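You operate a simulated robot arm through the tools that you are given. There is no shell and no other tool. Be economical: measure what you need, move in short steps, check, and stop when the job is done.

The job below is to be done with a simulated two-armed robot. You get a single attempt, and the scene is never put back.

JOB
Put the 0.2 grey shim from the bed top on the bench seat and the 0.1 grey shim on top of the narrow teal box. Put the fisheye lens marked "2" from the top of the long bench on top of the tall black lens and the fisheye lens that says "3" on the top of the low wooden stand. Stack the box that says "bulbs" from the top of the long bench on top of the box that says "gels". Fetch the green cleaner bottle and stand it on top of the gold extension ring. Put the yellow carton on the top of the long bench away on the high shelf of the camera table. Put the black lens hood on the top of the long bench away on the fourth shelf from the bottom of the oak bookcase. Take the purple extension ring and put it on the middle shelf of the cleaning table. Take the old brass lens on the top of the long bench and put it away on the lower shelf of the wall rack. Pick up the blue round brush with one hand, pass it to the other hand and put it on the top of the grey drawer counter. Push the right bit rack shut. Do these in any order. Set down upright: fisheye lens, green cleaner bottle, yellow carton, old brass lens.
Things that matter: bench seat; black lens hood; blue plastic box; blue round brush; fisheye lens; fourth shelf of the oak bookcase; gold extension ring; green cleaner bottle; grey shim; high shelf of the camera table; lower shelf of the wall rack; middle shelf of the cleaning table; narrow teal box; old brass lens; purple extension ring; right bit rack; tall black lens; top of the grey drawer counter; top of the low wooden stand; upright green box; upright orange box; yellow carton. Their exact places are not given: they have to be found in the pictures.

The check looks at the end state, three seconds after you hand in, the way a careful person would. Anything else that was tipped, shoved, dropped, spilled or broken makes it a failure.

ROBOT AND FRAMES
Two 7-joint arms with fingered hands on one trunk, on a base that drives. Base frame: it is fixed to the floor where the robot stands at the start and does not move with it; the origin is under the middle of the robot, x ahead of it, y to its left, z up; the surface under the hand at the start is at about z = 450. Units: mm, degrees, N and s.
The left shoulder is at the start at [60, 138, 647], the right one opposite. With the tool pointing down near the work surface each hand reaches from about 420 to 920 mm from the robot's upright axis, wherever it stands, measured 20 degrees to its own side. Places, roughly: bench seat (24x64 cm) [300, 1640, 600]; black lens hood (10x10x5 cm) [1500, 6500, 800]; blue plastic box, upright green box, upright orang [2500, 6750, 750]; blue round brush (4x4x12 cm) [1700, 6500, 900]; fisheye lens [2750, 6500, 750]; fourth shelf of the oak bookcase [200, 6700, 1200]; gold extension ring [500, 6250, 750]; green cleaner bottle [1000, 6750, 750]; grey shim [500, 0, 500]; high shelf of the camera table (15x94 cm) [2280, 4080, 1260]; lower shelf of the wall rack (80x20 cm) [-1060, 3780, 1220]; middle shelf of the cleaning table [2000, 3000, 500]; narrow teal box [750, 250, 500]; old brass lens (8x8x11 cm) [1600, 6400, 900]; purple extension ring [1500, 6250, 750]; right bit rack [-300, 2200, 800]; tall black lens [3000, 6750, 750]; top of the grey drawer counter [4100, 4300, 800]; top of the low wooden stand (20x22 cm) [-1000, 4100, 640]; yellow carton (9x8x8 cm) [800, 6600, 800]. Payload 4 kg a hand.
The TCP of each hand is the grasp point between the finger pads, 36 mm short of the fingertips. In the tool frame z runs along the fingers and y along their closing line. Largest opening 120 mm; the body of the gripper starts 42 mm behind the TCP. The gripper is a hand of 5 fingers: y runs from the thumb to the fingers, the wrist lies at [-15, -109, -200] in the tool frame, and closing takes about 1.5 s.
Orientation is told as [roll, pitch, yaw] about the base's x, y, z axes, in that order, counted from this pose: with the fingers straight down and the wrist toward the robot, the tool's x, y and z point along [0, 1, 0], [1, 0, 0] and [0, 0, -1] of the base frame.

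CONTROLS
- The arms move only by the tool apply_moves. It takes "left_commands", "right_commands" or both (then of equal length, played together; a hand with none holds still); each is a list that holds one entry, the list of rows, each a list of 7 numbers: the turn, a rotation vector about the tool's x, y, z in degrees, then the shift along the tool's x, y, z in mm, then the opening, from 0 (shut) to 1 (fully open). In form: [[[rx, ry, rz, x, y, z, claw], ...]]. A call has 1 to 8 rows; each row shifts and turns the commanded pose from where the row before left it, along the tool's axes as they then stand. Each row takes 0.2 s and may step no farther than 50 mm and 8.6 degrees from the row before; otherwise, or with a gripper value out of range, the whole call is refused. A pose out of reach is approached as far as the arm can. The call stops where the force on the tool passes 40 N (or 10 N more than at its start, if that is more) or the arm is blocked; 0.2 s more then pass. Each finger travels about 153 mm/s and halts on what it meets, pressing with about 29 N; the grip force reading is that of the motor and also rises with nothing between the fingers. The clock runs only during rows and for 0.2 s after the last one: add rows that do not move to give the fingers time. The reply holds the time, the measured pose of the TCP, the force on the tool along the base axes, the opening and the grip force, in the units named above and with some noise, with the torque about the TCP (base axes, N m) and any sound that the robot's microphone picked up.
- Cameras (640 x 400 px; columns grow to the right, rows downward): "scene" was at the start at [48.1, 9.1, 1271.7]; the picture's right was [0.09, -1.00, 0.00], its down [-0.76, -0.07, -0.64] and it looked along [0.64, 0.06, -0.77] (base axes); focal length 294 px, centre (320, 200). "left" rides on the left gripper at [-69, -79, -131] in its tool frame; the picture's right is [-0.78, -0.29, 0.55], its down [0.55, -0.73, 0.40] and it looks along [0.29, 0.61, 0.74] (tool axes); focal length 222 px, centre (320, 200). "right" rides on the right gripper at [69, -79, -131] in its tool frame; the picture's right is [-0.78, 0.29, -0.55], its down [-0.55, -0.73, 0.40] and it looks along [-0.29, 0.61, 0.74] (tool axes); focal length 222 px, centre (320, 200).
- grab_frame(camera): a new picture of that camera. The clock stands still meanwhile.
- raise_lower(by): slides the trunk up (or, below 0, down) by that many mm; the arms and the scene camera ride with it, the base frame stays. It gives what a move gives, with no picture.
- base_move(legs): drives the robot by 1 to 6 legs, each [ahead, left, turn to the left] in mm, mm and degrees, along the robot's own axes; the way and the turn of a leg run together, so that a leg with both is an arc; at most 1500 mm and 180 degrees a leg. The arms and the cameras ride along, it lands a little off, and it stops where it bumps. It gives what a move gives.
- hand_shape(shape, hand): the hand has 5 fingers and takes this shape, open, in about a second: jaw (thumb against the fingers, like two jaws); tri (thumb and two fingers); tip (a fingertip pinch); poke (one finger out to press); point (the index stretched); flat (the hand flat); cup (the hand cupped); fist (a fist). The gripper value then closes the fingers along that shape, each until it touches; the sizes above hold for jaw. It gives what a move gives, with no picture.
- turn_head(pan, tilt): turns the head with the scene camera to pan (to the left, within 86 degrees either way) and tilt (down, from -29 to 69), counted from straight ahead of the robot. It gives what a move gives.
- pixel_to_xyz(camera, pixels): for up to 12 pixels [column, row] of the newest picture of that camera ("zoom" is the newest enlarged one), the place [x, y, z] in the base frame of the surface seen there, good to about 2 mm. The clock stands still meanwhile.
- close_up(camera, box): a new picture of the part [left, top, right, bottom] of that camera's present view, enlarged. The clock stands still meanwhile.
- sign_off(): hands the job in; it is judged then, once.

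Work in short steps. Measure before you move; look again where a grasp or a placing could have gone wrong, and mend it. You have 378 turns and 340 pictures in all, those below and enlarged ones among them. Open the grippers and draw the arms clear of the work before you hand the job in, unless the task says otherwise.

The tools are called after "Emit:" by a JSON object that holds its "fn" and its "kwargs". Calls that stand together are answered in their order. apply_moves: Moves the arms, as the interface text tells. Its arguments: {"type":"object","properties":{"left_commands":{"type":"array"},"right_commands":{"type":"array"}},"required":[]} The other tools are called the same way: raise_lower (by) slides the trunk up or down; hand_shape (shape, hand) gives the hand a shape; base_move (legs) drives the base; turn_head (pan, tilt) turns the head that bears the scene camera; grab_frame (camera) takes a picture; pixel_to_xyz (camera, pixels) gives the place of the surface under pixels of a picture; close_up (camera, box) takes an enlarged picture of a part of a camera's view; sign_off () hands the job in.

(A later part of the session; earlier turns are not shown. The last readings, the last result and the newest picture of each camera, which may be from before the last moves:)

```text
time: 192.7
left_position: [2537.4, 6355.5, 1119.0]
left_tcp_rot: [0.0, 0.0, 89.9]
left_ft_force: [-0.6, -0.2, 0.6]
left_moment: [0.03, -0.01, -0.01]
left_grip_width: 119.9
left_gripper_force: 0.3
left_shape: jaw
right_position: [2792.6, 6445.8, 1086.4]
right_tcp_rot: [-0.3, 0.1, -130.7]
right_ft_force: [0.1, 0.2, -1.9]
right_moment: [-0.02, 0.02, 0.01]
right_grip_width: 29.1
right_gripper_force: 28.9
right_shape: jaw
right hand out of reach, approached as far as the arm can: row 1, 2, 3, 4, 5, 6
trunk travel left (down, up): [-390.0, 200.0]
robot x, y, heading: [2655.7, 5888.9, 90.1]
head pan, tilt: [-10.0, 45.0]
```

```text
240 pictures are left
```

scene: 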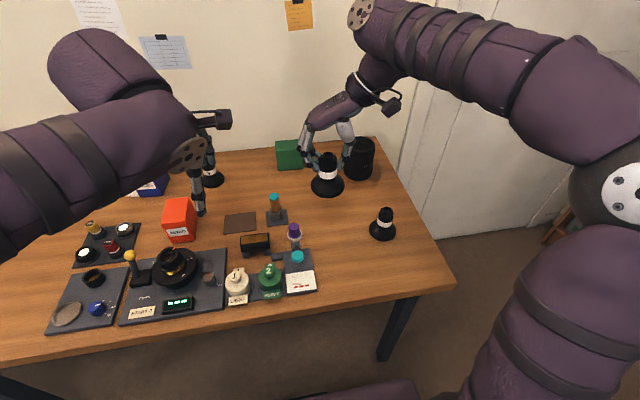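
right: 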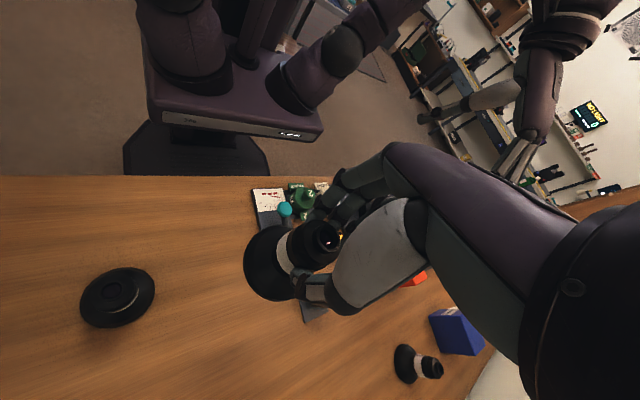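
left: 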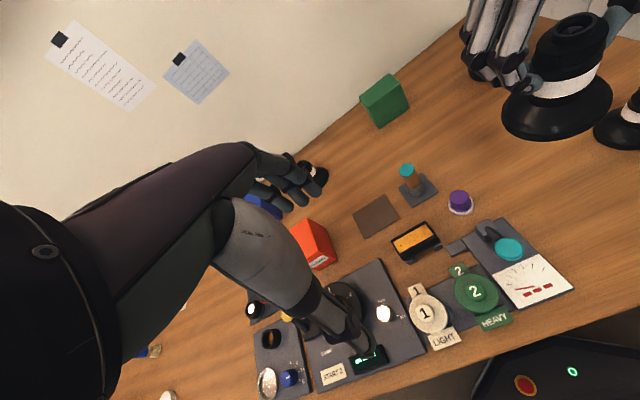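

C appears only from the top. I'll instead set B down turned half around on a free spot near (2815,6415), so that its far side faces me.

Emit:
{"fn": "apply_moves", "kwargs": {"right_commands": [[[0, 0, 0, 11.2, 34.9, 0, 0.15], [0, 0, 0, 11.2, 34.9, 0, 0.15], [0, 0, 0, 11.2, 34.9, 0, 0.15], [0, 0, 0, 11.2, 34.9, 0, 0.15], [0, 0, 0, 11.2, 34.9, 0, 0.15], [0, 0, 0, 11.2, 34.9, 0, 0.15]]]}}

Emit:
{"fn": "apply_moves", "kwargs": {"right_commands": [[[0, 0, 0, 0, 0, 45, 0.15], [0, 0, 0, 0, 0, 45, 0.15], [0, 0, 0, 0, 0, 45, 0.15], [0, 0, 0, 0, 0, 45, 0.15]]]}}

Emit:
{"fn": "grab_frame", "kwargs": {"camera": "scene"}}

Emit:
{"fn": "grab_frame", "kwargs": {"camera": "right"}}

```text
time: 194.1
left_position: [2536.8, 6354.9, 1120.6]
left_tcp_rot: [0.0, 0.1, 90.0]
left_ft_force: [0.3, 0.3, -0.6]
left_moment: [-0.02, 0.02, -0.03]
left_grip_width: 119.9
left_gripper_force: 0.1
left_shape: jaw
right_position: [2709.3, 6239.8, 1086.2]
right_tcp_rot: [0.0, 0.0, -130.5]
right_ft_force: [-0.3, -0.4, -1.7]
right_moment: [0.02, -0.01, -0.05]
right_grip_width: 29.4
right_gripper_force: 29.0
right_shape: jaw
trunk travel left (down, up): [-390.0, 200.0]
robot x, y, heading: [2654.0, 5890.3, 90.1]
head pan, tilt: [-10.0, 45.0]
```

```text
time: 195.1
left_position: [2537.8, 6356.0, 1120.4]
left_tcp_rot: [0.1, -0.1, 89.9]
left_ft_force: [0.1, -1.0, 0.2]
left_moment: [-0.03, 0.01, -0.02]
left_grip_width: 119.9
left_gripper_force: 0.1
left_shape: jaw
right_position: [2709.8, 6242.6, 905.8]
right_tcp_rot: [-0.1, 0.0, -130.4]
right_ft_force: [0.1, 0.5, -1.6]
right_moment: [-0.01, -0.02, 0.02]
right_grip_width: 29.0
right_gripper_force: 28.9
right_shape: jaw
trunk travel left (down, up): [-390.0, 200.0]
robot x, y, heading: [2656.0, 5889.9, 89.9]
head pan, tilt: [-10.0, 45.0]
```

```text
239 pictures are left
```

scene: 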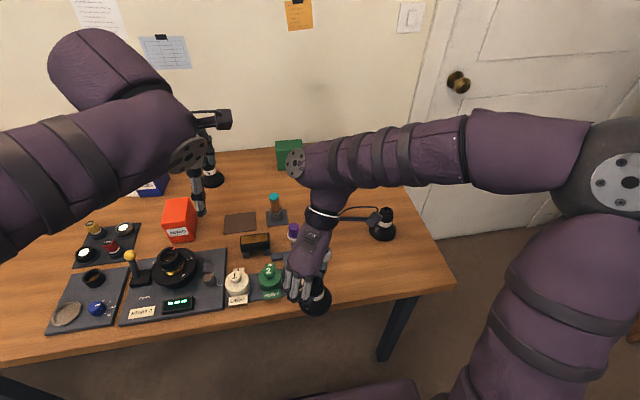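

```text
238 pictures are left
```

right: 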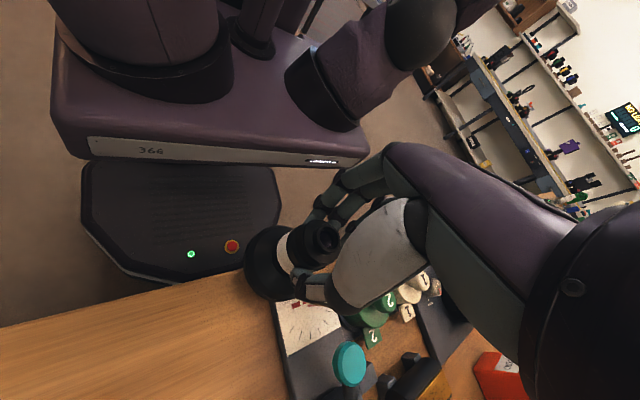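

The command had been clipped, so I ended short at (2710,6242). Nothing touched. I lift, move to (2815,6415) and lower.

Emit:
{"fn": "apply_moves", "kwargs": {"right_commands": [[[0, 0, 0, 0, 0, -45, 0.15], [0, 0, 0, 0, 0, -45, 0.15], [0, 0, 0, -6.3, -39.8, 0, 0.15], [0, 0, 0, -6.3, -39.8, 0, 0.15], [0, 0, 0, -6.3, -39.8, 0, 0.15], [0, 0, 0, -6.3, -39.8, 0, 0.15], [0, 0, 0, -6.3, -39.8, 0, 0.15]]]}}

Emit:
{"fn": "grab_frame", "kwargs": {"camera": "right"}}

```text
time: 196.7
left_position: [2537.4, 6356.4, 1120.2]
left_tcp_rot: [0.0, 0.1, 89.8]
left_ft_force: [-0.3, 0.6, -0.2]
left_moment: [0.01, -0.04, -0.02]
left_grip_width: 119.6
left_gripper_force: 0.1
left_shape: jaw
right_position: [2817.5, 6411.5, 995.7]
right_tcp_rot: [0.0, -0.1, -130.5]
right_ft_force: [0.2, 0.5, -1.2]
right_moment: [-0.01, 0.02, -0.03]
right_grip_width: 29.1
right_gripper_force: 29.0
right_shape: jaw
trunk travel left (down, up): [-390.0, 200.0]
robot x, y, heading: [2653.1, 5886.7, 89.9]
head pan, tilt: [-10.0, 45.0]
```

```text
237 pictures are left
```

right: 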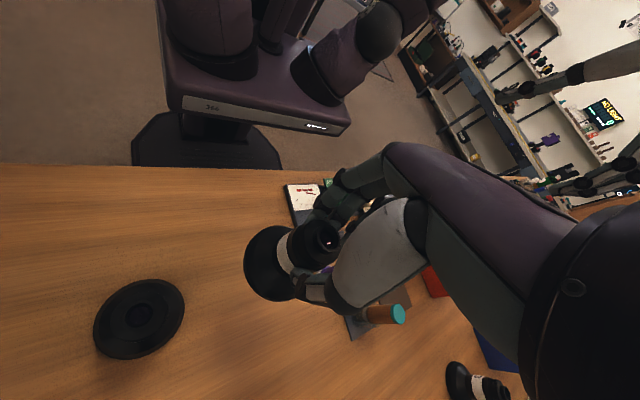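

Lower 105 mm, then small steps to contact.

Emit:
{"fn": "apply_moves", "kwargs": {"right_commands": [[[0, 0, 0, 0, 0, 45, 0.15], [0, 0, 0, 0, 0, 45, 0.15], [0, 0, 0, 0, 0, 16, 0.15], [0, 0, 0, 0, 0, 3, 0.15], [0, 0, 0, 0, 0, 2, 0.15]]]}}

```text
time: 197.9
left_position: [2537.0, 6355.5, 1120.8]
left_tcp_rot: [-0.1, -0.1, 89.9]
left_ft_force: [1.3, -0.6, 0.3]
left_moment: [0.0, 0.0, 0.0]
left_grip_width: 120.1
left_gripper_force: 0.0
left_shape: jaw
right_position: [2814.4, 6412.6, 884.9]
right_tcp_rot: [0.0, 0.0, -130.5]
right_ft_force: [0.5, -0.3, -0.7]
right_moment: [-0.02, -0.01, -0.01]
right_grip_width: 29.1
right_gripper_force: 29.1
right_shape: jaw
trunk travel left (down, up): [-390.0, 200.0]
robot x, y, heading: [2654.7, 5889.8, 89.9]
head pan, tilt: [-10.0, 45.0]
```

Nearly touching. One more mm, release, and rise.

Emit:
{"fn": "apply_moves", "kwargs": {"right_commands": [[[0, 0, 0, 0, 0, 1, 0.15], [0, 0, 0, 0, 0, 0.5, 0.3], [0, 0, 0, 0, 0, 0, 0.5], [0, 0, 0, 0, 0, 0, 0.6], [0, 0, 0, 0, 0, -30, 0.6], [0, 0, 0, 0, 0, -45, 0.6], [0, 0, 0, 0, 0, -45, 0.6], [0, 0, 0, 0, 0, -30, 0.6]]]}}

Emit:
{"fn": "apply_moves", "kwargs": {"right_commands": [[[0, 0, 0, 20, -40, 0, 0.6], [0, 0, 0, 20, -40, 0, 0.6]]]}}

Emit:
{"fn": "grab_frame", "kwargs": {"camera": "scene"}}

```text
time: 199.7
left_position: [2538.5, 6355.9, 1121.7]
left_tcp_rot: [0.0, -0.1, 89.8]
left_ft_force: [0.6, -0.2, 0.6]
left_moment: [0.0, 0.01, 0.01]
left_grip_width: 119.7
left_gripper_force: 0.0
left_shape: jaw
right_position: [2813.8, 6412.5, 1035.0]
right_tcp_rot: [0.0, 0.1, -130.5]
right_ft_force: [0.1, -0.9, 0.3]
right_moment: [-0.01, 0.01, 0.02]
right_grip_width: 71.8
right_gripper_force: 0.2
right_shape: jaw
trunk travel left (down, up): [-390.0, 200.0]
robot x, y, heading: [2653.3, 5889.0, 89.8]
head pan, tilt: [-10.0, 45.0]
```

```text
time: 200.3
left_position: [2537.9, 6355.0, 1119.9]
left_tcp_rot: [0.1, 0.0, 89.9]
left_ft_force: [0.6, 0.0, 0.1]
left_moment: [0.01, -0.02, -0.01]
left_grip_width: 119.5
left_gripper_force: 0.1
left_shape: jaw
right_position: [2898.1, 6447.1, 1033.6]
right_tcp_rot: [0.0, -0.1, -130.6]
right_ft_force: [-0.1, 0.6, -0.6]
right_moment: [0.01, 0.0, -0.03]
right_grip_width: 71.8
right_gripper_force: 0.1
right_shape: jaw
trunk travel left (down, up): [-390.0, 200.0]
robot x, y, heading: [2651.5, 5888.1, 90.0]
head pan, tilt: [-10.0, 45.0]
```

```text
236 pictures are left
```

scene: 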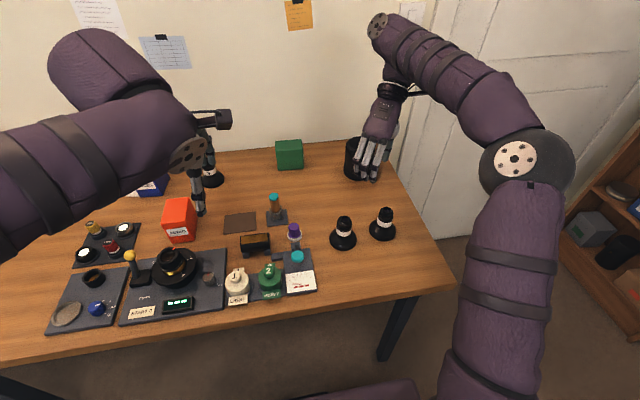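

Emit:
{"fn": "close_up", "kwargs": {"camera": "scene", "box": [310, 190, 410, 260]}}

Emit:
{"fn": "close_up", "kwargs": {"camera": "right", "box": [0, 100, 420, 400]}}

```text
5.71 times, centred on (360, 225) of scene
```

zoom: 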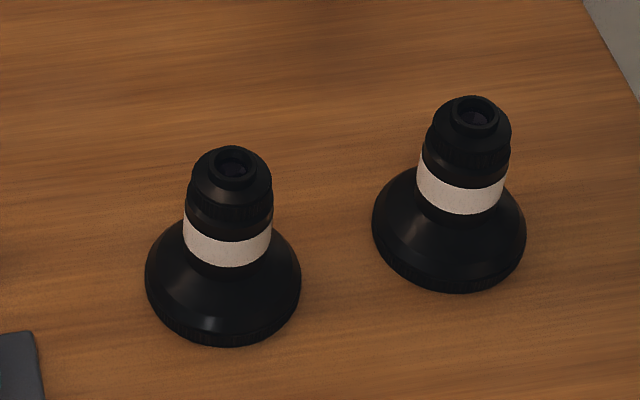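

```text
1.33 times, centred on (210, 250) of right
```

zoom: 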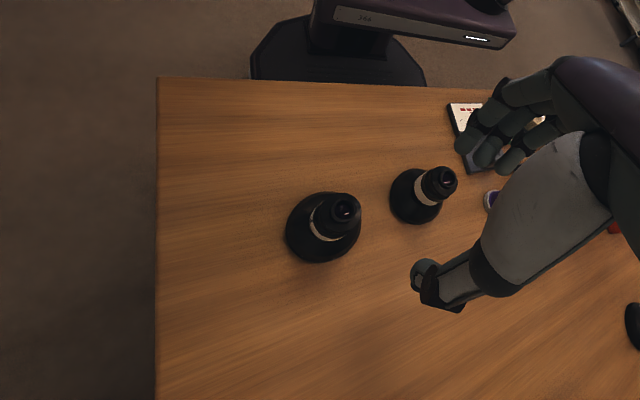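

Remaining unseen side now faces left; check with the left camera.

Emit:
{"fn": "close_up", "kwargs": {"camera": "left", "box": [440, 0, 640, 200]}}

```text
2.00 times, centred on (540, 100) of left
```

zoom: 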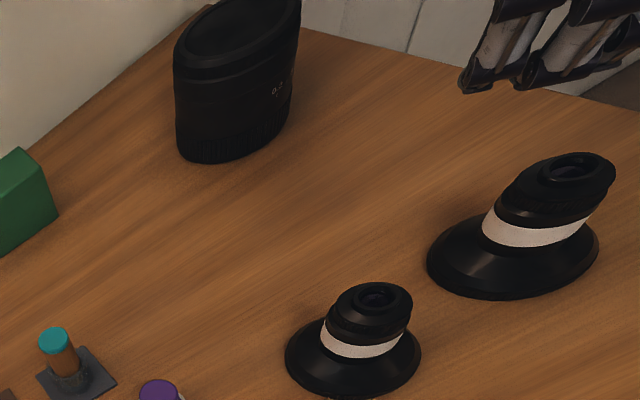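

Still blank. I'll look from the left-back using the left camera: move the right hand aside, turn the left hand -90° and go beyond the lenses.

Emit:
{"fn": "apply_moves", "kwargs": {"right_commands": [[[0, 0, 0, 28, 19.4, -7, 0.6], [0, 0, 0, 28, 19.4, -7, 0.6], [0, 0, 0, 28, 19.4, -7, 0.6], [0, 0, 0, 28, 19.4, -7, 0.6], [0, 0, 0, 28, 19.4, -7, 0.6], [0, 0, 0, 28, 19.4, -7, 0.6], [0, 0, 0, 0, 0, 0, 0.6], [0, 0, 0, 0, 0, 0, 0.6]]], "left_commands": [[[0, 0, 8.5, 0, 0, 0, 1], [0, 0, 8.5, 0, 0, 0, 1], [0, 0, 8.5, 0, 0, 0, 1], [0, 0, 8.5, 0, 0, 0, 1], [0, 0, 8.5, 0, 0, 0, 1], [0, 0, 8.5, 0, 0, 0, 1], [0, 0, 8.5, 0, 0, 0, 1], [0, 0, 8.5, 0, 0, 0, 1]]]}}

Emit:
{"fn": "apply_moves", "kwargs": {"left_commands": [[[0, 0, 8.5, 0, 0, 0, 1], [0, 0, 8.5, 0, 0, 0, 1], [0, 0, 5, 0, 0, 0, 1], [0, 0, 0, 35, 35, 0, 1], [0, 0, 0, 35, 35, 0, 1], [0, 0, 0, 35, 35, 0, 1], [0, 0, 0, 35, 35, 0, 1], [0, 0, 0, 35, 35, 0, 1]]]}}

Emit:
{"fn": "grab_frame", "kwargs": {"camera": "left"}}

```text
time: 202.1
left_position: [2536.7, 6356.7, 1120.1]
left_tcp_rot: [-0.1, 0.0, 21.7]
left_ft_force: [0.3, 0.2, -0.6]
left_moment: [-0.02, 0.01, -0.01]
left_grip_width: 119.8
left_gripper_force: 0.0
left_shape: jaw
right_position: [2948.9, 6249.5, 1073.4]
right_tcp_rot: [0.1, -0.2, -130.5]
right_ft_force: [-0.5, 0.5, -0.1]
right_moment: [0.0, -0.01, 0.0]
right_grip_width: 71.7
right_gripper_force: 0.0
right_shape: jaw
trunk travel left (down, up): [-390.0, 200.0]
robot x, y, heading: [2653.1, 5890.7, 90.1]
head pan, tilt: [-10.0, 45.0]
```

```text
time: 203.9
left_position: [2714.4, 6530.7, 1120.3]
left_tcp_rot: [-0.2, 0.1, 0.0]
left_ft_force: [-0.9, 0.4, 0.7]
left_moment: [-0.01, -0.01, -0.06]
left_grip_width: 119.7
left_gripper_force: 0.0
left_shape: jaw
right_position: [2949.8, 6251.4, 1073.4]
right_tcp_rot: [0.0, -0.3, -130.5]
right_ft_force: [0.2, -0.2, 0.3]
right_moment: [-0.09, 0.02, 0.0]
right_grip_width: 72.0
right_gripper_force: 0.0
right_shape: jaw
trunk travel left (down, up): [-390.0, 200.0]
robot x, y, heading: [2656.6, 5890.4, 90.0]
head pan, tilt: [-10.0, 45.0]
```

```text
232 pictures are left
```

left: 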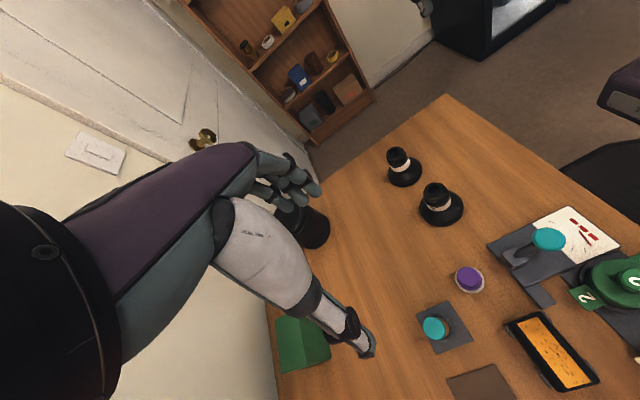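

Emit:
{"fn": "close_up", "kwargs": {"camera": "left", "box": [370, 135, 480, 235]}}

```text
4.00 times, centred on (425, 185) of left
```

zoom: 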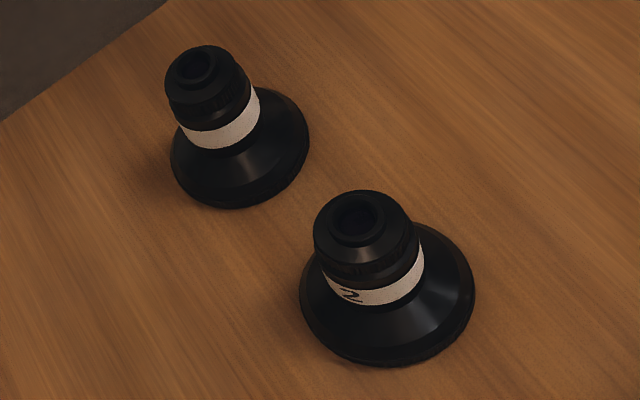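

B shows a mark, likely "2". I move a bit farther back to read it clearly.

Emit:
{"fn": "apply_moves", "kwargs": {"left_commands": [[[0, 0, 0, 35, 35, 0, 1], [0, 0, 0, 35, 30, 0, 1], [0, 0, 0, 35, 0, 0, 1]]]}}

Emit:
{"fn": "close_up", "kwargs": {"camera": "left", "box": [380, 120, 560, 260]}}

```text
time: 204.7
left_position: [2716.5, 6547.8, 1106.8]
left_tcp_rot: [0.0, 0.0, 0.0]
left_ft_force: [-0.5, 0.1, 0.5]
left_moment: [0.0, -0.02, 0.03]
left_grip_width: 119.9
left_gripper_force: 0.0
left_shape: jaw
left hand out of reach, approached as far as the arm can: row 1, 2, 3
right_position: [2948.7, 6249.7, 1074.5]
right_tcp_rot: [0.1, 0.0, -130.6]
right_ft_force: [0.3, -0.4, 0.3]
right_moment: [0.02, -0.01, -0.01]
right_grip_width: 72.0
right_gripper_force: 0.0
right_shape: jaw
trunk travel left (down, up): [-390.0, 200.0]
robot x, y, heading: [2655.3, 5889.7, 89.8]
head pan, tilt: [-10.0, 45.0]
```

```text
2.86 times, centred on (470, 190) of left
```

zoom: 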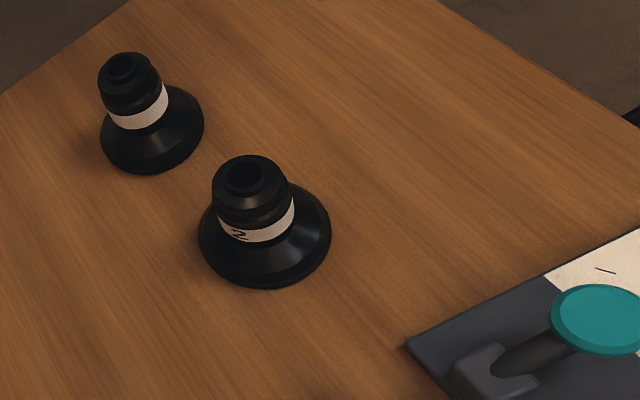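

B is "2". I bring the left hand back and turn both hands to their normal orientation.

Emit:
{"fn": "apply_moves", "kwargs": {"left_commands": [[[0, 0, 0, -35, -35, 0, 1], [0, 0, 0, -35, -35, 0, 1], [0, 0, 0, -35, -35, 0, 1], [0, 0, 0, -35, -35, 0, 1], [0, 0, 0, -35, -35, 0, 1], [0, 0, -8.5, 0, 0, 0, 1], [0, 0, -8.5, 0, 0, 0, 1], [0, 0, -8.5, 0, 0, 0, 1]]], "right_commands": [[[0, 0, 8.5, 0, 0, 0, 0.7], [0, 0, 8.5, 0, 0, 0, 0.7], [0, 0, 8.5, 0, 0, 0, 0.7], [0, 0, 8.5, 0, 0, 0, 0.7], [0, 0, 8.5, 0, 0, 0, 0.7], [0, 0, 8.5, 0, 0, 0, 0.7], [0, 0, 8.5, 0, 0, 0, 0.7], [0, 0, 8.5, 0, 0, 0, 0.7]]]}}

Emit:
{"fn": "apply_moves", "kwargs": {"left_commands": [[[0, 0, -8.5, 0, 0, 0, 1], [0, 0, -8.5, 0, 0, 0, 1], [0, 0, -8.5, 0, 0, 0, 1], [0, 0, -8.5, 0, 0, 0, 1], [0, 0, -8.5, 0, 0, 0, 1], [0, 0, -8.5, 0, 0, 0, 1], [0, 0, -8.5, 0, 0, 0, 1], [0, 0, -5, 0, 0, 0, 1]]], "right_commands": [[[0, 0, 8.5, 0, 0, 0, 0.7], [0, 0, 8.5, 0, 0, 0, 0.7], [0, 0, 8.5, 0, 0, 0, 0.7], [0, 0, 8.5, 0, 0, 0, 0.7], [0, 0, 8.5, 0, 0, 0, 0.7], [0, 0, 8.5, 0, 0, 0, 0.7], [0, 0, 8.5, 0, 0, 0, 0.7], [0, 0, 8.5, 0, 0, 0, 0.7]]]}}

Emit:
{"fn": "close_up", "kwargs": {"camera": "scene", "box": [270, 120, 410, 260]}}

```text
time: 206.5
left_position: [2543.7, 6368.5, 1105.6]
left_tcp_rot: [0.1, 0.0, 25.6]
left_ft_force: [0.5, 0.0, -0.1]
left_moment: [-0.03, 0.04, 0.02]
left_grip_width: 120.0
left_gripper_force: 0.2
left_shape: jaw
right_position: [2949.8, 6250.6, 1076.4]
right_tcp_rot: [0.0, -0.1, 161.4]
right_ft_force: [0.8, -0.5, 0.1]
right_moment: [0.0, -0.04, 0.0]
right_grip_width: 83.7
right_gripper_force: 0.0
right_shape: jaw
trunk travel left (down, up): [-390.0, 200.0]
robot x, y, heading: [2656.6, 5889.6, 89.9]
head pan, tilt: [-10.0, 45.0]
```

```text
time: 208.3
left_position: [2543.4, 6369.2, 1105.2]
left_tcp_rot: [-0.1, -0.1, 89.9]
left_ft_force: [0.4, 0.7, 0.5]
left_moment: [-0.01, 0.02, 0.0]
left_grip_width: 119.9
left_gripper_force: 0.0
left_shape: jaw
right_position: [2949.1, 6251.1, 1075.3]
right_tcp_rot: [0.1, 0.0, 93.4]
right_ft_force: [0.3, 0.0, -0.4]
right_moment: [0.02, 0.0, 0.0]
right_grip_width: 83.8
right_gripper_force: 0.1
right_shape: jaw
trunk travel left (down, up): [-390.0, 200.0]
robot x, y, heading: [2653.8, 5888.2, 89.4]
head pan, tilt: [-10.0, 45.0]
```

```text
2.86 times, centred on (340, 190) of scene
```

zoom: 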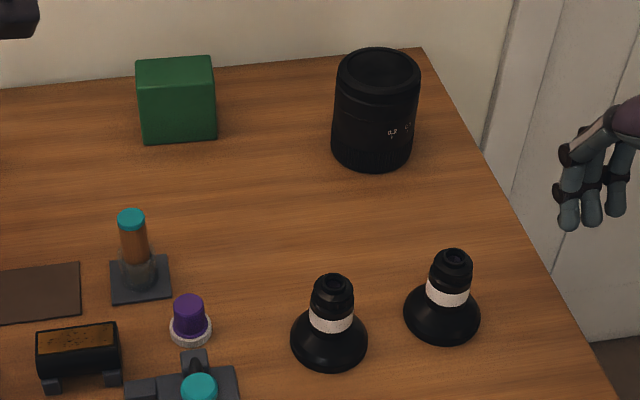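

Now measure lens 2's present place and the tall black lens's top rim.

Emit:
{"fn": "pixel_to_xyz", "kwargs": {"camera": "zoom", "pixels": [[311, 305], [353, 308], [331, 330], [293, 345], [366, 345], [328, 367], [333, 278]]}}

Emit:
{"fn": "pixel_to_xyz", "kwargs": {"camera": "zoom", "pixels": [[339, 75], [418, 75], [380, 49], [376, 95], [350, 57], [410, 57], [350, 88], [408, 90], [378, 65], [378, 82], [360, 72], [395, 72]]}}

```text
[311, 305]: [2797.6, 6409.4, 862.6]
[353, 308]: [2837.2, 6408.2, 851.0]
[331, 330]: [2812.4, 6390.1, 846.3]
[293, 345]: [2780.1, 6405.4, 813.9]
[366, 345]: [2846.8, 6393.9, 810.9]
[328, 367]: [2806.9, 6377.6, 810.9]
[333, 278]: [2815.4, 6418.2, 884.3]
```

```text
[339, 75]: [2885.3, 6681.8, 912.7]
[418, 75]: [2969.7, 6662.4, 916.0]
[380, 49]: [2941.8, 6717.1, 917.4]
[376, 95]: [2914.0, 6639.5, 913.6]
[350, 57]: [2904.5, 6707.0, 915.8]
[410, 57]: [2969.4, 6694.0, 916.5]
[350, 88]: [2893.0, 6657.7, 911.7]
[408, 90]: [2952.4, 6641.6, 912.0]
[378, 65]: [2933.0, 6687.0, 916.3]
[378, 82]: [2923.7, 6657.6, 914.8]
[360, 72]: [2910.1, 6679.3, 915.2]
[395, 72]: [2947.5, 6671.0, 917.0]
```

Tall lens top: centre (2930,6678), r 42, z 916. Move over lens 2 at (2814.5,6412.5).

Emit:
{"fn": "apply_moves", "kwargs": {"right_commands": [[[0, 0, 0, 24.9, 33.9, 0, 0.7], [0, 0, 0, 24.9, 33.9, 0, 0.7], [0, 0, 0, 24.9, 33.9, 0, 0.7], [0, 0, 0, 24.9, 33.9, 0, 0.7], [0, 0, 0, 24.9, 33.9, 0, 0.7], [0, 0, 0, 0, 0, 42, 0.7], [0, 0, 0, 0, 0, 42, 0.7], [0, 0, 0, 0, 0, 33, 0.7]]]}}

Emit:
{"fn": "grab_frame", "kwargs": {"camera": "right"}}

```text
time: 210.1
left_position: [2544.2, 6369.8, 1106.0]
left_tcp_rot: [0.0, 0.0, 89.9]
left_ft_force: [-0.8, 0.2, 0.6]
left_moment: [0.01, 0.01, 0.02]
left_grip_width: 119.8
left_gripper_force: 0.0
left_shape: jaw
right_position: [2815.9, 6410.1, 959.0]
right_tcp_rot: [0.2, 0.1, 93.5]
right_ft_force: [-0.6, -0.7, 0.1]
right_moment: [0.03, -0.05, -0.03]
right_grip_width: 83.6
right_gripper_force: 0.0
right_shape: jaw
trunk travel left (down, up): [-390.0, 200.0]
robot x, y, heading: [2651.8, 5888.1, 89.8]
head pan, tilt: [-10.0, 45.0]
```

```text
228 pictures are left
```

right: 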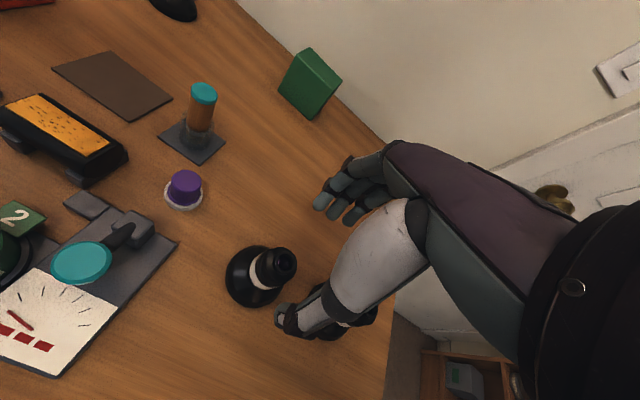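

Aligned. Descend, close, and lift.

Emit:
{"fn": "apply_moves", "kwargs": {"right_commands": [[[0, 0, 0, 0, 1.5, 40, 0.7], [0, 0, 0, 0, 0, 34, 0.7], [0, 0, 0, 0, 0, 0, 0.3], [0, 0, 0, 0, 0, 0, 0.15], [0, 0, 0, 0, 0, 0, 0.15], [0, 0, 0, 0, 0, 0, 0.15]]]}}

Emit:
{"fn": "apply_moves", "kwargs": {"right_commands": [[[0, 0, 0, 0, 0, -20, 0.15], [0, 0, 0, 0, 0, -40, 0.15], [0, 0, 0, 0, 0, -45, 0.15], [0, 0, 0, 0, 0, -45, 0.15]]]}}

```text
time: 211.5
left_position: [2543.3, 6369.4, 1106.0]
left_tcp_rot: [0.0, 0.0, 89.9]
left_ft_force: [0.0, 0.6, -1.0]
left_moment: [0.0, 0.04, 0.02]
left_grip_width: 119.8
left_gripper_force: 0.0
left_shape: jaw
right_position: [2815.7, 6412.4, 884.5]
right_tcp_rot: [0.0, 0.0, 93.5]
right_ft_force: [-0.2, -0.3, -0.4]
right_moment: [0.01, -0.03, 0.0]
right_grip_width: 30.7
right_gripper_force: 28.9
right_shape: jaw
trunk travel left (down, up): [-390.0, 200.0]
robot x, y, heading: [2655.0, 5888.1, 90.1]
head pan, tilt: [-10.0, 45.0]
```

```text
time: 212.5
left_position: [2544.5, 6369.6, 1106.6]
left_tcp_rot: [0.0, 0.0, 89.9]
left_ft_force: [0.4, 0.1, -0.3]
left_moment: [-0.02, 0.0, 0.03]
left_grip_width: 120.0
left_gripper_force: 0.1
left_shape: jaw
right_position: [2816.1, 6411.2, 1036.7]
right_tcp_rot: [0.0, 0.1, 93.5]
right_ft_force: [0.0, 0.9, -2.2]
right_moment: [-0.06, 0.0, 0.02]
right_grip_width: 30.5
right_gripper_force: 28.9
right_shape: jaw
trunk travel left (down, up): [-390.0, 200.0]
robot x, y, heading: [2652.6, 5888.7, 89.7]
head pan, tilt: [-10.0, 45.0]
```

Held. Carry to above the tall lens.

Emit:
{"fn": "apply_moves", "kwargs": {"right_commands": [[[0, 0, 0, -18.7, 37.1, 0, 0.15], [0, 0, 0, -18.7, 37.1, 0, 0.15], [0, 0, 0, -18.7, 37.1, 0, 0.15], [0, 0, 0, -18.7, 37.1, 0, 0.15], [0, 0, 0, -18.7, 37.1, 0, 0.15], [0, 0, 0, -18.7, 37.1, 0, 0.15], [0, 0, 0, -18.7, 37.1, 0, 0.15]]]}}

Emit:
{"fn": "close_up", "kwargs": {"camera": "scene", "box": [290, 80, 430, 220]}}

Emit:
{"fn": "grab_frame", "kwargs": {"camera": "right"}}

```text
time: 214.1
left_position: [2544.7, 6372.0, 1105.1]
left_tcp_rot: [0.0, 0.1, 89.9]
left_ft_force: [-0.5, 0.0, 0.2]
left_moment: [-0.02, -0.02, 0.0]
left_grip_width: 119.9
left_gripper_force: 0.1
left_shape: jaw
right_position: [2931.2, 6679.8, 1031.6]
right_tcp_rot: [0.2, 0.1, 93.5]
right_ft_force: [-0.5, -0.3, -1.8]
right_moment: [0.0, -0.01, -0.01]
right_grip_width: 30.0
right_gripper_force: 28.7
right_shape: jaw
trunk travel left (down, up): [-390.0, 200.0]
robot x, y, heading: [2653.5, 5890.5, 90.1]
head pan, tilt: [-10.0, 45.0]
```

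```text
2.86 times, centred on (360, 150) of scene
```

zoom: 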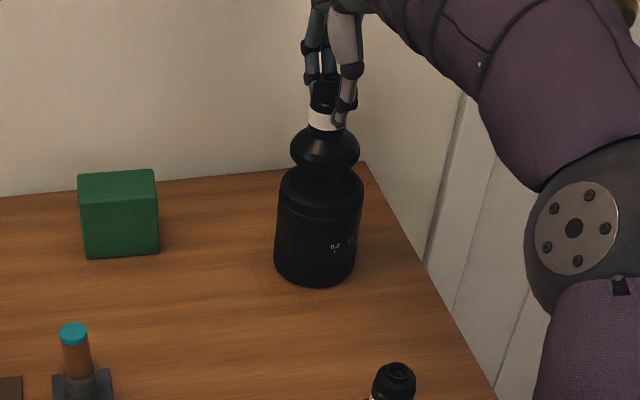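

```text
226 pictures are left
```

right: 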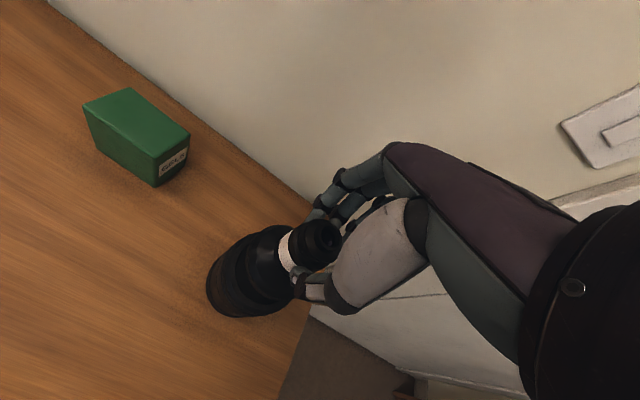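

The green box's side label reads GELS. Check the held lens's base centre before lowering.

Emit:
{"fn": "pixel_to_xyz", "kwargs": {"camera": "zoom", "pixels": [[293, 152], [356, 154], [325, 166], [305, 162], [345, 163], [285, 185], [360, 185], [318, 205]]}}

```text
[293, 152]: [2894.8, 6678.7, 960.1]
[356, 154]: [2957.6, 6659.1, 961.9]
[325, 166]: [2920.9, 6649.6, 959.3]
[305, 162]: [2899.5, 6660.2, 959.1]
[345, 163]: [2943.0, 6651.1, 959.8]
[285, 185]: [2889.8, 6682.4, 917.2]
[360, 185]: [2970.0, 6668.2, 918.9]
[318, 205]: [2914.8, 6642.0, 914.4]
```

Base centre ≈(2929.5,6681) vs top centre (2930,6678): shift -2 in y and lower ~31 mm.

Emit:
{"fn": "apply_moves", "kwargs": {"right_commands": [[[0, 0, 0, 0, -2, 15, 0.15], [0, 0, 0, 0, 0, 10, 0.15], [0, 0, 0, 0, 0, 3, 0.15], [0, 0, 0, 0, 0, 1.5, 0.15], [0, 0, 0, 0, 0, 1, 0.15]]]}}

```text
time: 215.3
left_position: [2544.0, 6369.9, 1105.6]
left_tcp_rot: [0.0, 0.0, 90.0]
left_ft_force: [0.2, -0.4, 0.4]
left_moment: [-0.01, 0.01, -0.02]
left_grip_width: 120.1
left_gripper_force: 0.1
left_shape: jaw
right_position: [2929.8, 6677.6, 1004.1]
right_tcp_rot: [0.0, 0.0, 93.4]
right_ft_force: [0.1, 0.1, -1.6]
right_moment: [-0.01, 0.04, 0.01]
right_grip_width: 30.0
right_gripper_force: 29.0
right_shape: jaw
trunk travel left (down, up): [-390.0, 200.0]
robot x, y, heading: [2652.5, 5887.9, 89.8]
head pan, tilt: [-10.0, 45.0]
```

Emit:
{"fn": "apply_moves", "kwargs": {"right_commands": [[[0, 0, 0, 0, 0, 2, 0.15], [0, 0, 0, 0, 0, 1, 0.15], [0, 0, 0, 0, 0, 1, 0.15]]]}}

```text
time: 216.1
left_position: [2544.5, 6370.5, 1105.7]
left_tcp_rot: [0.0, 0.0, 89.9]
left_ft_force: [0.6, 0.0, -1.1]
left_moment: [-0.04, 0.01, 0.02]
left_grip_width: 120.0
left_gripper_force: 0.1
left_shape: jaw
right_position: [2929.4, 6678.6, 999.7]
right_tcp_rot: [0.0, 0.0, 93.6]
right_ft_force: [0.5, -1.0, -0.2]
right_moment: [0.03, -0.06, -0.01]
right_grip_width: 30.2
right_gripper_force: 28.1
right_shape: jaw
trunk travel left (down, up): [-390.0, 200.0]
robot x, y, heading: [2656.1, 5889.3, 90.1]
head pan, tilt: [-10.0, 45.0]
```

Contact is starting (force rose from -1.6 to -0.2 N). 1 mm more, then release and rise.

Emit:
{"fn": "apply_moves", "kwargs": {"right_commands": [[[0, 0, 0, 0, 0, 0.7, 0.15], [0, 0, 0, 0, 0, 0, 0.3], [0, 0, 0, 0, 0, 0, 0.5], [0, 0, 0, 0, 0, 0, 0.6], [0, 0, 0, 0, 0, -30, 0.6], [0, 0, 0, 0, 0, -45, 0.6], [0, 0, 0, 0, -40, 0, 0.6], [0, 0, 0, 0, -40, 0, 0.6]]]}}

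Emit:
{"fn": "close_up", "kwargs": {"camera": "scene", "box": [290, 80, 430, 220]}}

```text
time: 217.9
left_position: [2545.7, 6369.0, 1106.0]
left_tcp_rot: [0.0, 0.0, 89.9]
left_ft_force: [0.3, 0.1, 0.7]
left_moment: [-0.02, -0.02, 0.02]
left_grip_width: 119.9
left_gripper_force: 0.1
left_shape: jaw
right_position: [2934.8, 6597.8, 1074.8]
right_tcp_rot: [0.1, 0.0, 93.6]
right_ft_force: [-0.3, -0.3, -0.4]
right_moment: [0.04, -0.02, -0.01]
right_grip_width: 72.0
right_gripper_force: 0.1
right_shape: jaw
trunk travel left (down, up): [-390.0, 200.0]
robot x, y, heading: [2656.0, 5890.6, 90.0]
head pan, tilt: [-10.0, 45.0]
```

```text
2.86 times, centred on (360, 150) of scene
```

zoom: 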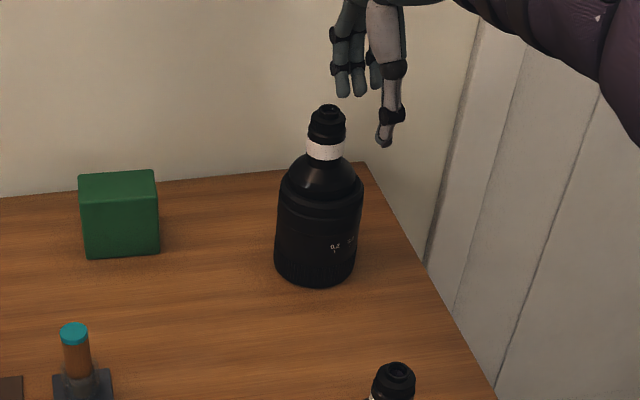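

Lens 2 is placed. Retract the right hand, and drive left 330 for the bulbs box.

Emit:
{"fn": "apply_moves", "kwargs": {"right_commands": [[[0, 0, 0, 10, -45, 0, 0.6], [0, 0, 0, 10, -45, 0, 0.6], [0, 0, 0, 10, -45, 0, 0.6], [0, 0, 0, 10, -45, 0, 0.6], [0, 0, 0, 10, -45, 0, 0.6]]]}}

Emit:
{"fn": "base_move", "kwargs": {"legs": [[0, 340, 0]]}}

Emit:
{"fn": "turn_head", "kwargs": {"pan": 0, "tilt": 45}}

Emit:
{"fn": "grab_frame", "kwargs": {"camera": "scene"}}

```text
time: 219.1
left_position: [2544.9, 6369.4, 1106.6]
left_tcp_rot: [0.0, 0.0, 89.8]
left_ft_force: [0.6, -1.1, 0.9]
left_moment: [0.02, 0.0, 0.02]
left_grip_width: 120.1
left_gripper_force: 0.0
left_shape: jaw
right_position: [2898.0, 6367.1, 1071.8]
right_tcp_rot: [0.0, 0.0, 93.5]
right_ft_force: [-0.1, 0.5, 0.6]
right_moment: [-0.05, 0.01, 0.04]
right_grip_width: 72.0
right_gripper_force: 0.1
right_shape: jaw
trunk travel left (down, up): [-390.0, 200.0]
robot x, y, heading: [2656.0, 5889.1, 89.9]
head pan, tilt: [-10.0, 45.0]
```

```text
time: 221.3
left_position: [2208.7, 6370.1, 1106.1]
left_tcp_rot: [-0.1, -0.1, 89.8]
left_ft_force: [-0.5, -0.3, -0.1]
left_moment: [0.0, 0.03, -0.04]
left_grip_width: 120.2
left_gripper_force: 0.1
left_shape: jaw
right_position: [2562.1, 6368.1, 1074.6]
right_tcp_rot: [0.0, 0.0, 93.4]
right_ft_force: [-0.4, -1.0, -0.7]
right_moment: [0.0, -0.03, -0.02]
right_grip_width: 72.1
right_gripper_force: 0.0
right_shape: jaw
trunk travel left (down, up): [-390.0, 200.0]
robot x, y, heading: [2317.0, 5886.3, 89.7]
head pan, tilt: [-10.0, 45.0]
```

```text
time: 222.0
left_position: [2208.3, 6370.2, 1106.1]
left_tcp_rot: [0.0, 0.1, 89.9]
left_ft_force: [-0.6, -0.2, -0.4]
left_moment: [-0.03, -0.01, 0.04]
left_grip_width: 119.9
left_gripper_force: 0.1
left_shape: jaw
right_position: [2563.2, 6368.2, 1074.5]
right_tcp_rot: [0.1, 0.1, 93.4]
right_ft_force: [0.3, -0.1, 0.7]
right_moment: [-0.02, -0.01, -0.02]
right_grip_width: 71.7
right_gripper_force: 0.1
right_shape: jaw
trunk travel left (down, up): [-390.0, 200.0]
robot x, y, heading: [2317.8, 5887.6, 90.1]
head pan, tilt: [0.0, 45.0]
```

```text
224 pictures are left
```

scene: 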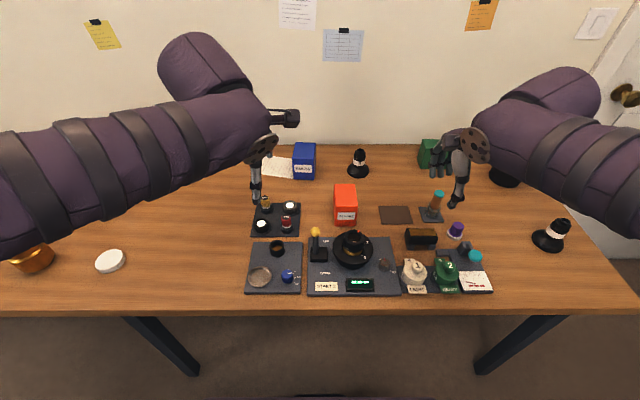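

Emit:
{"fn": "close_up", "kwargs": {"camera": "scene", "box": [270, 130, 390, 210]}}

Emit:
{"fn": "pixel_to_xyz", "kwargs": {"camera": "zoom", "pixels": [[138, 78], [238, 78], [150, 165], [245, 170], [130, 245], [240, 250], [185, 120], [150, 90], [235, 90], [470, 130], [470, 100], [445, 220]]}}

```text
5.00 times, centred on (330, 170) of scene
```

zoom: 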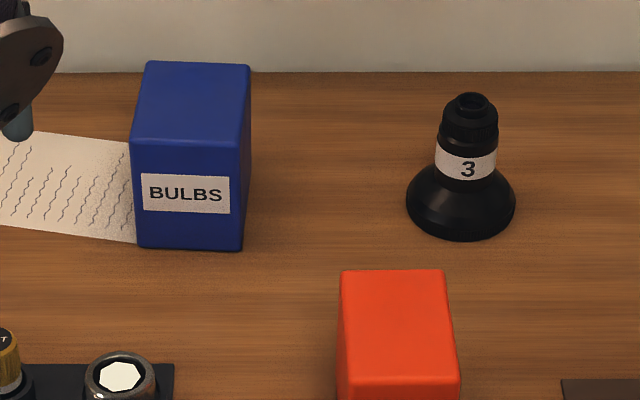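

```text
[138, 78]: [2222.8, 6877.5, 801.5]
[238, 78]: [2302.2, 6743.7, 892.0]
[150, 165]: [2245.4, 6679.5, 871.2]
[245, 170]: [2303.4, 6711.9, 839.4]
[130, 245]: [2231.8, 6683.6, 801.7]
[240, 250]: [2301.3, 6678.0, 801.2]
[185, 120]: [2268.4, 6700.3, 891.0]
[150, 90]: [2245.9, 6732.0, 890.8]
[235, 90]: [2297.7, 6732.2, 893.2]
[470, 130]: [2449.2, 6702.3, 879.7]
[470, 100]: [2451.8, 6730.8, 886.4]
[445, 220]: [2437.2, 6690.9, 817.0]
```

Emit:
{"fn": "pixel_to_xyz", "kwargs": {"camera": "zoom", "pixels": [[152, 66], [246, 69], [135, 136], [240, 140], [180, 100], [428, 130], [495, 135], [408, 200], [514, 200], [462, 238], [440, 165], [494, 170]]}}

```text
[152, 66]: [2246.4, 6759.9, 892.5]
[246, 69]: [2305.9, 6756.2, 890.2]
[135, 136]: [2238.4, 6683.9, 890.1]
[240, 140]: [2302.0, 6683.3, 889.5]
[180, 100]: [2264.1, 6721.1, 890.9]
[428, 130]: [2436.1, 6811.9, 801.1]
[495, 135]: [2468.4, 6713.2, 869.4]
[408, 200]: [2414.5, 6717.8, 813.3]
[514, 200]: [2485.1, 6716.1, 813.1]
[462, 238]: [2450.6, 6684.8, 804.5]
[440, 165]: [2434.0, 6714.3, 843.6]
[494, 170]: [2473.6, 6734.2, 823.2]
```

Bulbs box: x 2237–2304, y 6680–6762, top 891; centre (2271,6721). Move the left hand over it.

Emit:
{"fn": "apply_moves", "kwargs": {"left_commands": [[[0, 0, 0, -7.8, 43.9, 0, 1], [0, 0, 0, -7.8, 43.9, 0, 1], [0, 0, 0, -7.8, 43.9, 0, 1], [0, 0, 0, -7.8, 43.9, 0, 1], [0, 0, 0, -7.8, 43.9, 0, 1], [0, 0, 0, -7.8, 43.9, 0, 1], [0, 0, 0, -7.8, 43.9, 0, 1], [0, 0, 0, -7.8, 43.9, 0, 1]]]}}

Emit:
{"fn": "apply_moves", "kwargs": {"left_commands": [[[0, 0, 0, 0, 0, 45, 1], [0, 0, 0, 0, 0, 45, 1], [0, 0, 0, 0, 0, 45, 1]]]}}

Emit:
{"fn": "grab_frame", "kwargs": {"camera": "left"}}

```text
time: 223.8
left_position: [2263.1, 6685.0, 1101.4]
left_tcp_rot: [0.0, 0.0, 89.8]
left_ft_force: [0.4, -0.2, -0.1]
left_moment: [0.03, -0.04, -0.02]
left_grip_width: 119.9
left_gripper_force: 0.1
left_shape: jaw
left hand out of reach, approached as far as the arm can: row 8
right_position: [2561.8, 6367.5, 1074.2]
right_tcp_rot: [0.1, 0.0, 93.4]
right_ft_force: [-0.4, 0.6, 0.8]
right_moment: [0.01, -0.01, -0.01]
right_grip_width: 72.0
right_gripper_force: 0.0
right_shape: jaw
trunk travel left (down, up): [-390.0, 200.0]
robot x, y, heading: [2319.9, 5889.6, 89.9]
head pan, tilt: [0.0, 45.0]
```

```text
time: 224.6
left_position: [2264.8, 6686.4, 965.0]
left_tcp_rot: [-0.1, 0.0, 89.9]
left_ft_force: [0.3, 0.1, -0.3]
left_moment: [-0.03, -0.01, 0.02]
left_grip_width: 120.2
left_gripper_force: 0.1
left_shape: jaw
right_position: [2563.6, 6368.8, 1072.5]
right_tcp_rot: [0.0, 0.0, 93.4]
right_ft_force: [0.9, -0.1, -0.1]
right_moment: [-0.02, 0.0, 0.01]
right_grip_width: 71.9
right_gripper_force: 0.1
right_shape: jaw
trunk travel left (down, up): [-390.0, 200.0]
robot x, y, heading: [2317.5, 5887.0, 89.8]
head pan, tilt: [0.0, 45.0]
```

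```text
222 pictures are left
```

left: 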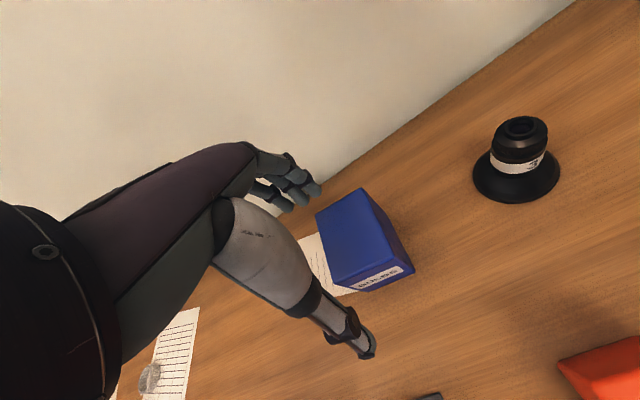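

Reach improves lower down. Shift to the box centre (+6,+35) and check.

Emit:
{"fn": "apply_moves", "kwargs": {"left_commands": [[[0, 0, 0, -6, 35, 0, 1]]]}}

Emit:
{"fn": "grab_frame", "kwargs": {"camera": "left"}}

```text
time: 225.0
left_position: [2273.1, 6723.8, 966.2]
left_tcp_rot: [0.0, 0.1, 89.9]
left_ft_force: [0.1, -1.2, 0.1]
left_moment: [-0.01, 0.0, 0.01]
left_grip_width: 120.0
left_gripper_force: 0.1
left_shape: jaw
right_position: [2562.8, 6369.5, 1072.0]
right_tcp_rot: [0.1, 0.2, 93.4]
right_ft_force: [-0.2, 0.6, 0.0]
right_moment: [0.01, -0.01, -0.02]
right_grip_width: 72.0
right_gripper_force: 0.0
right_shape: jaw
trunk travel left (down, up): [-390.0, 200.0]
robot x, y, heading: [2319.7, 5892.4, 89.8]
head pan, tilt: [0.0, 45.0]
```

```text
221 pictures are left
```

left: 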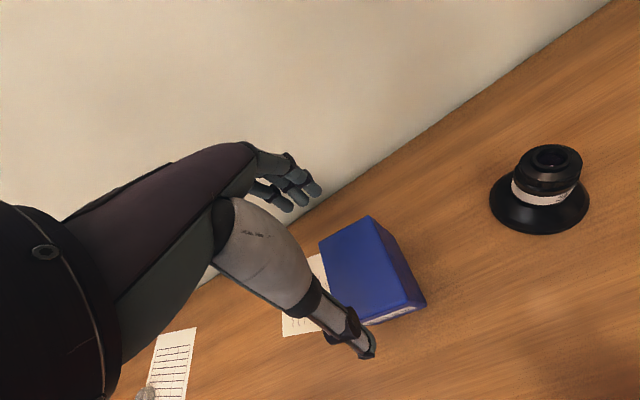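

Centred. Descend to 868, close and lift.

Emit:
{"fn": "apply_moves", "kwargs": {"left_commands": [[[0, 0, 0, 0, -2, 40, 1], [0, 0, 0, 0, 0, 40, 1], [0, 0, 0, 0, 0, 16, 1], [0, 0, 0, 0, 0, 0, 0.5], [0, 0, 0, 0, 0, 0, 0.5], [0, 0, 0, 0, 0, 0, 0.5], [0, 0, 0, 0, 0, 0, 0.5]]]}}

Emit:
{"fn": "apply_moves", "kwargs": {"left_commands": [[[0, 0, 0, 0, 0, -20, 0.5], [0, 0, 0, 0, 0, -40, 0.5], [0, 0, 0, 0, 0, -45, 0.5]]]}}

Emit:
{"fn": "grab_frame", "kwargs": {"camera": "left"}}

```text
time: 226.6
left_position: [2270.8, 6720.2, 869.7]
left_tcp_rot: [0.0, 0.0, 89.8]
left_ft_force: [0.7, -1.4, 4.0]
left_moment: [0.25, 0.05, -0.05]
left_grip_width: 86.0
left_gripper_force: 29.3
left_shape: jaw
right_position: [2563.7, 6368.0, 1073.8]
right_tcp_rot: [0.0, 0.0, 93.4]
right_ft_force: [0.4, 0.4, -0.8]
right_moment: [0.03, -0.05, -0.01]
right_grip_width: 71.7
right_gripper_force: 0.1
right_shape: jaw
trunk travel left (down, up): [-390.0, 200.0]
robot x, y, heading: [2319.3, 5890.4, 89.7]
head pan, tilt: [0.0, 45.0]
```

```text
time: 227.4
left_position: [2272.2, 6721.2, 974.8]
left_tcp_rot: [0.0, 0.1, 89.8]
left_ft_force: [0.4, -0.1, -3.0]
left_moment: [-0.01, 0.0, 0.01]
left_grip_width: 85.8
left_gripper_force: 29.1
left_shape: jaw
right_position: [2563.1, 6368.2, 1072.4]
right_tcp_rot: [0.0, 0.0, 93.4]
right_ft_force: [-0.7, 0.7, 0.6]
right_moment: [-0.01, 0.01, 0.01]
right_grip_width: 72.0
right_gripper_force: 0.1
right_shape: jaw
trunk travel left (down, up): [-390.0, 200.0]
robot x, y, heading: [2318.5, 5889.0, 89.9]
head pan, tilt: [0.0, 45.0]
```

```text
220 pictures are left
```

left: 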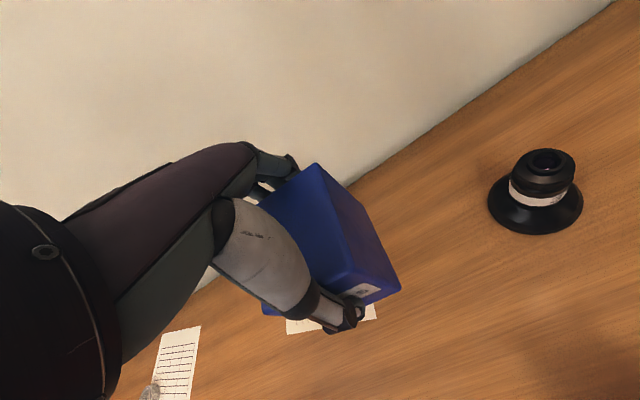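

Held. Raise and retract, then drive right toward the green box.

Emit:
{"fn": "apply_moves", "kwargs": {"left_commands": [[[0, 0, 0, 0, -35, -25, 0.5], [0, 0, 0, 0, -40, -20, 0.5], [0, 0, 0, 0, -40, -15, 0.5], [0, 0, 0, 0, -40, 0, 0.5], [0, 0, 0, 0, -40, 0, 0.5]]]}}

Emit:
{"fn": "base_move", "kwargs": {"legs": [[0, -440, 0]]}}

Emit:
{"fn": "turn_head", "kwargs": {"pan": 0, "tilt": 40}}

Emit:
{"fn": "grab_frame", "kwargs": {"camera": "scene"}}

Emit:
{"fn": "grab_frame", "kwargs": {"camera": "left"}}

```text
time: 228.6
left_position: [2269.1, 6524.6, 1032.0]
left_tcp_rot: [-0.1, 0.0, 89.9]
left_ft_force: [0.6, -0.4, -3.0]
left_moment: [0.02, -0.04, -0.01]
left_grip_width: 85.8
left_gripper_force: 28.9
left_shape: jaw
right_position: [2562.6, 6368.2, 1074.0]
right_tcp_rot: [0.1, 0.0, 93.4]
right_ft_force: [0.4, 0.1, 1.0]
right_moment: [0.01, 0.02, 0.02]
right_grip_width: 71.7
right_gripper_force: 0.1
right_shape: jaw
trunk travel left (down, up): [-390.0, 200.0]
robot x, y, heading: [2316.3, 5887.3, 89.8]
head pan, tilt: [0.0, 45.0]
```

```text
time: 231.3
left_position: [2715.5, 6525.1, 1031.5]
left_tcp_rot: [0.0, 0.0, 90.0]
left_ft_force: [1.0, 0.3, -2.6]
left_moment: [-0.01, 0.05, 0.01]
left_grip_width: 86.0
left_gripper_force: 28.6
left_shape: jaw
right_position: [3008.4, 6369.3, 1073.4]
right_tcp_rot: [0.1, 0.0, 93.6]
right_ft_force: [0.2, 0.0, 0.3]
right_moment: [0.01, 0.01, 0.02]
right_grip_width: 72.1
right_gripper_force: 0.0
right_shape: jaw
trunk travel left (down, up): [-390.0, 200.0]
robot x, y, heading: [2765.4, 5886.7, 90.0]
head pan, tilt: [0.0, 45.0]
```

```text
time: 232.0
left_position: [2714.3, 6525.6, 1032.3]
left_tcp_rot: [0.0, -0.1, 90.1]
left_ft_force: [-0.1, 0.9, -2.0]
left_moment: [-0.03, -0.01, 0.0]
left_grip_width: 86.1
left_gripper_force: 29.0
left_shape: jaw
right_position: [3008.7, 6369.4, 1073.4]
right_tcp_rot: [-0.1, -0.1, 93.7]
right_ft_force: [0.2, 0.0, 0.4]
right_moment: [0.03, -0.02, -0.03]
right_grip_width: 71.8
right_gripper_force: 0.1
right_shape: jaw
trunk travel left (down, up): [-390.0, 200.0]
robot x, y, heading: [2761.9, 5886.5, 90.0]
head pan, tilt: [0.0, 40.0]
```

```text
219 pictures are left
```

scene: 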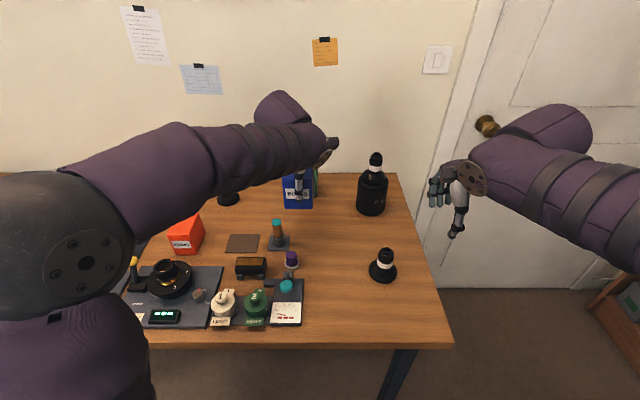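

```text
218 pictures are left
```

left: 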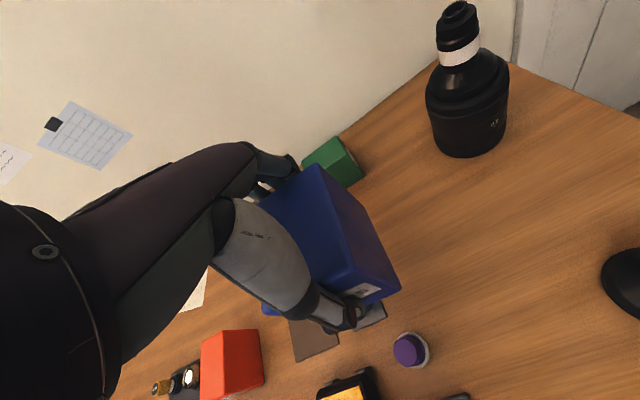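

I use the right camera to measure the green box's top corners.

Emit:
{"fn": "grab_frame", "kwargs": {"camera": "right"}}

```text
217 pictures are left
```

right: 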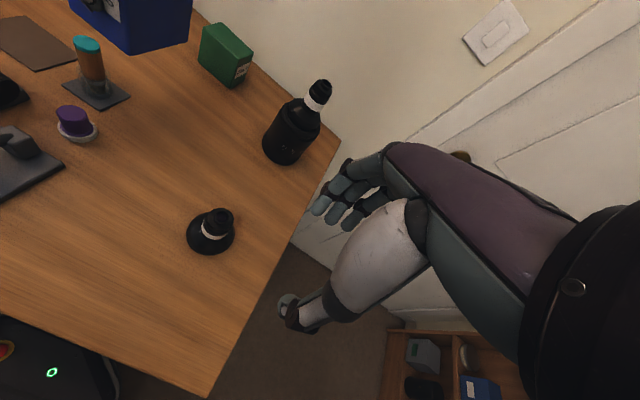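

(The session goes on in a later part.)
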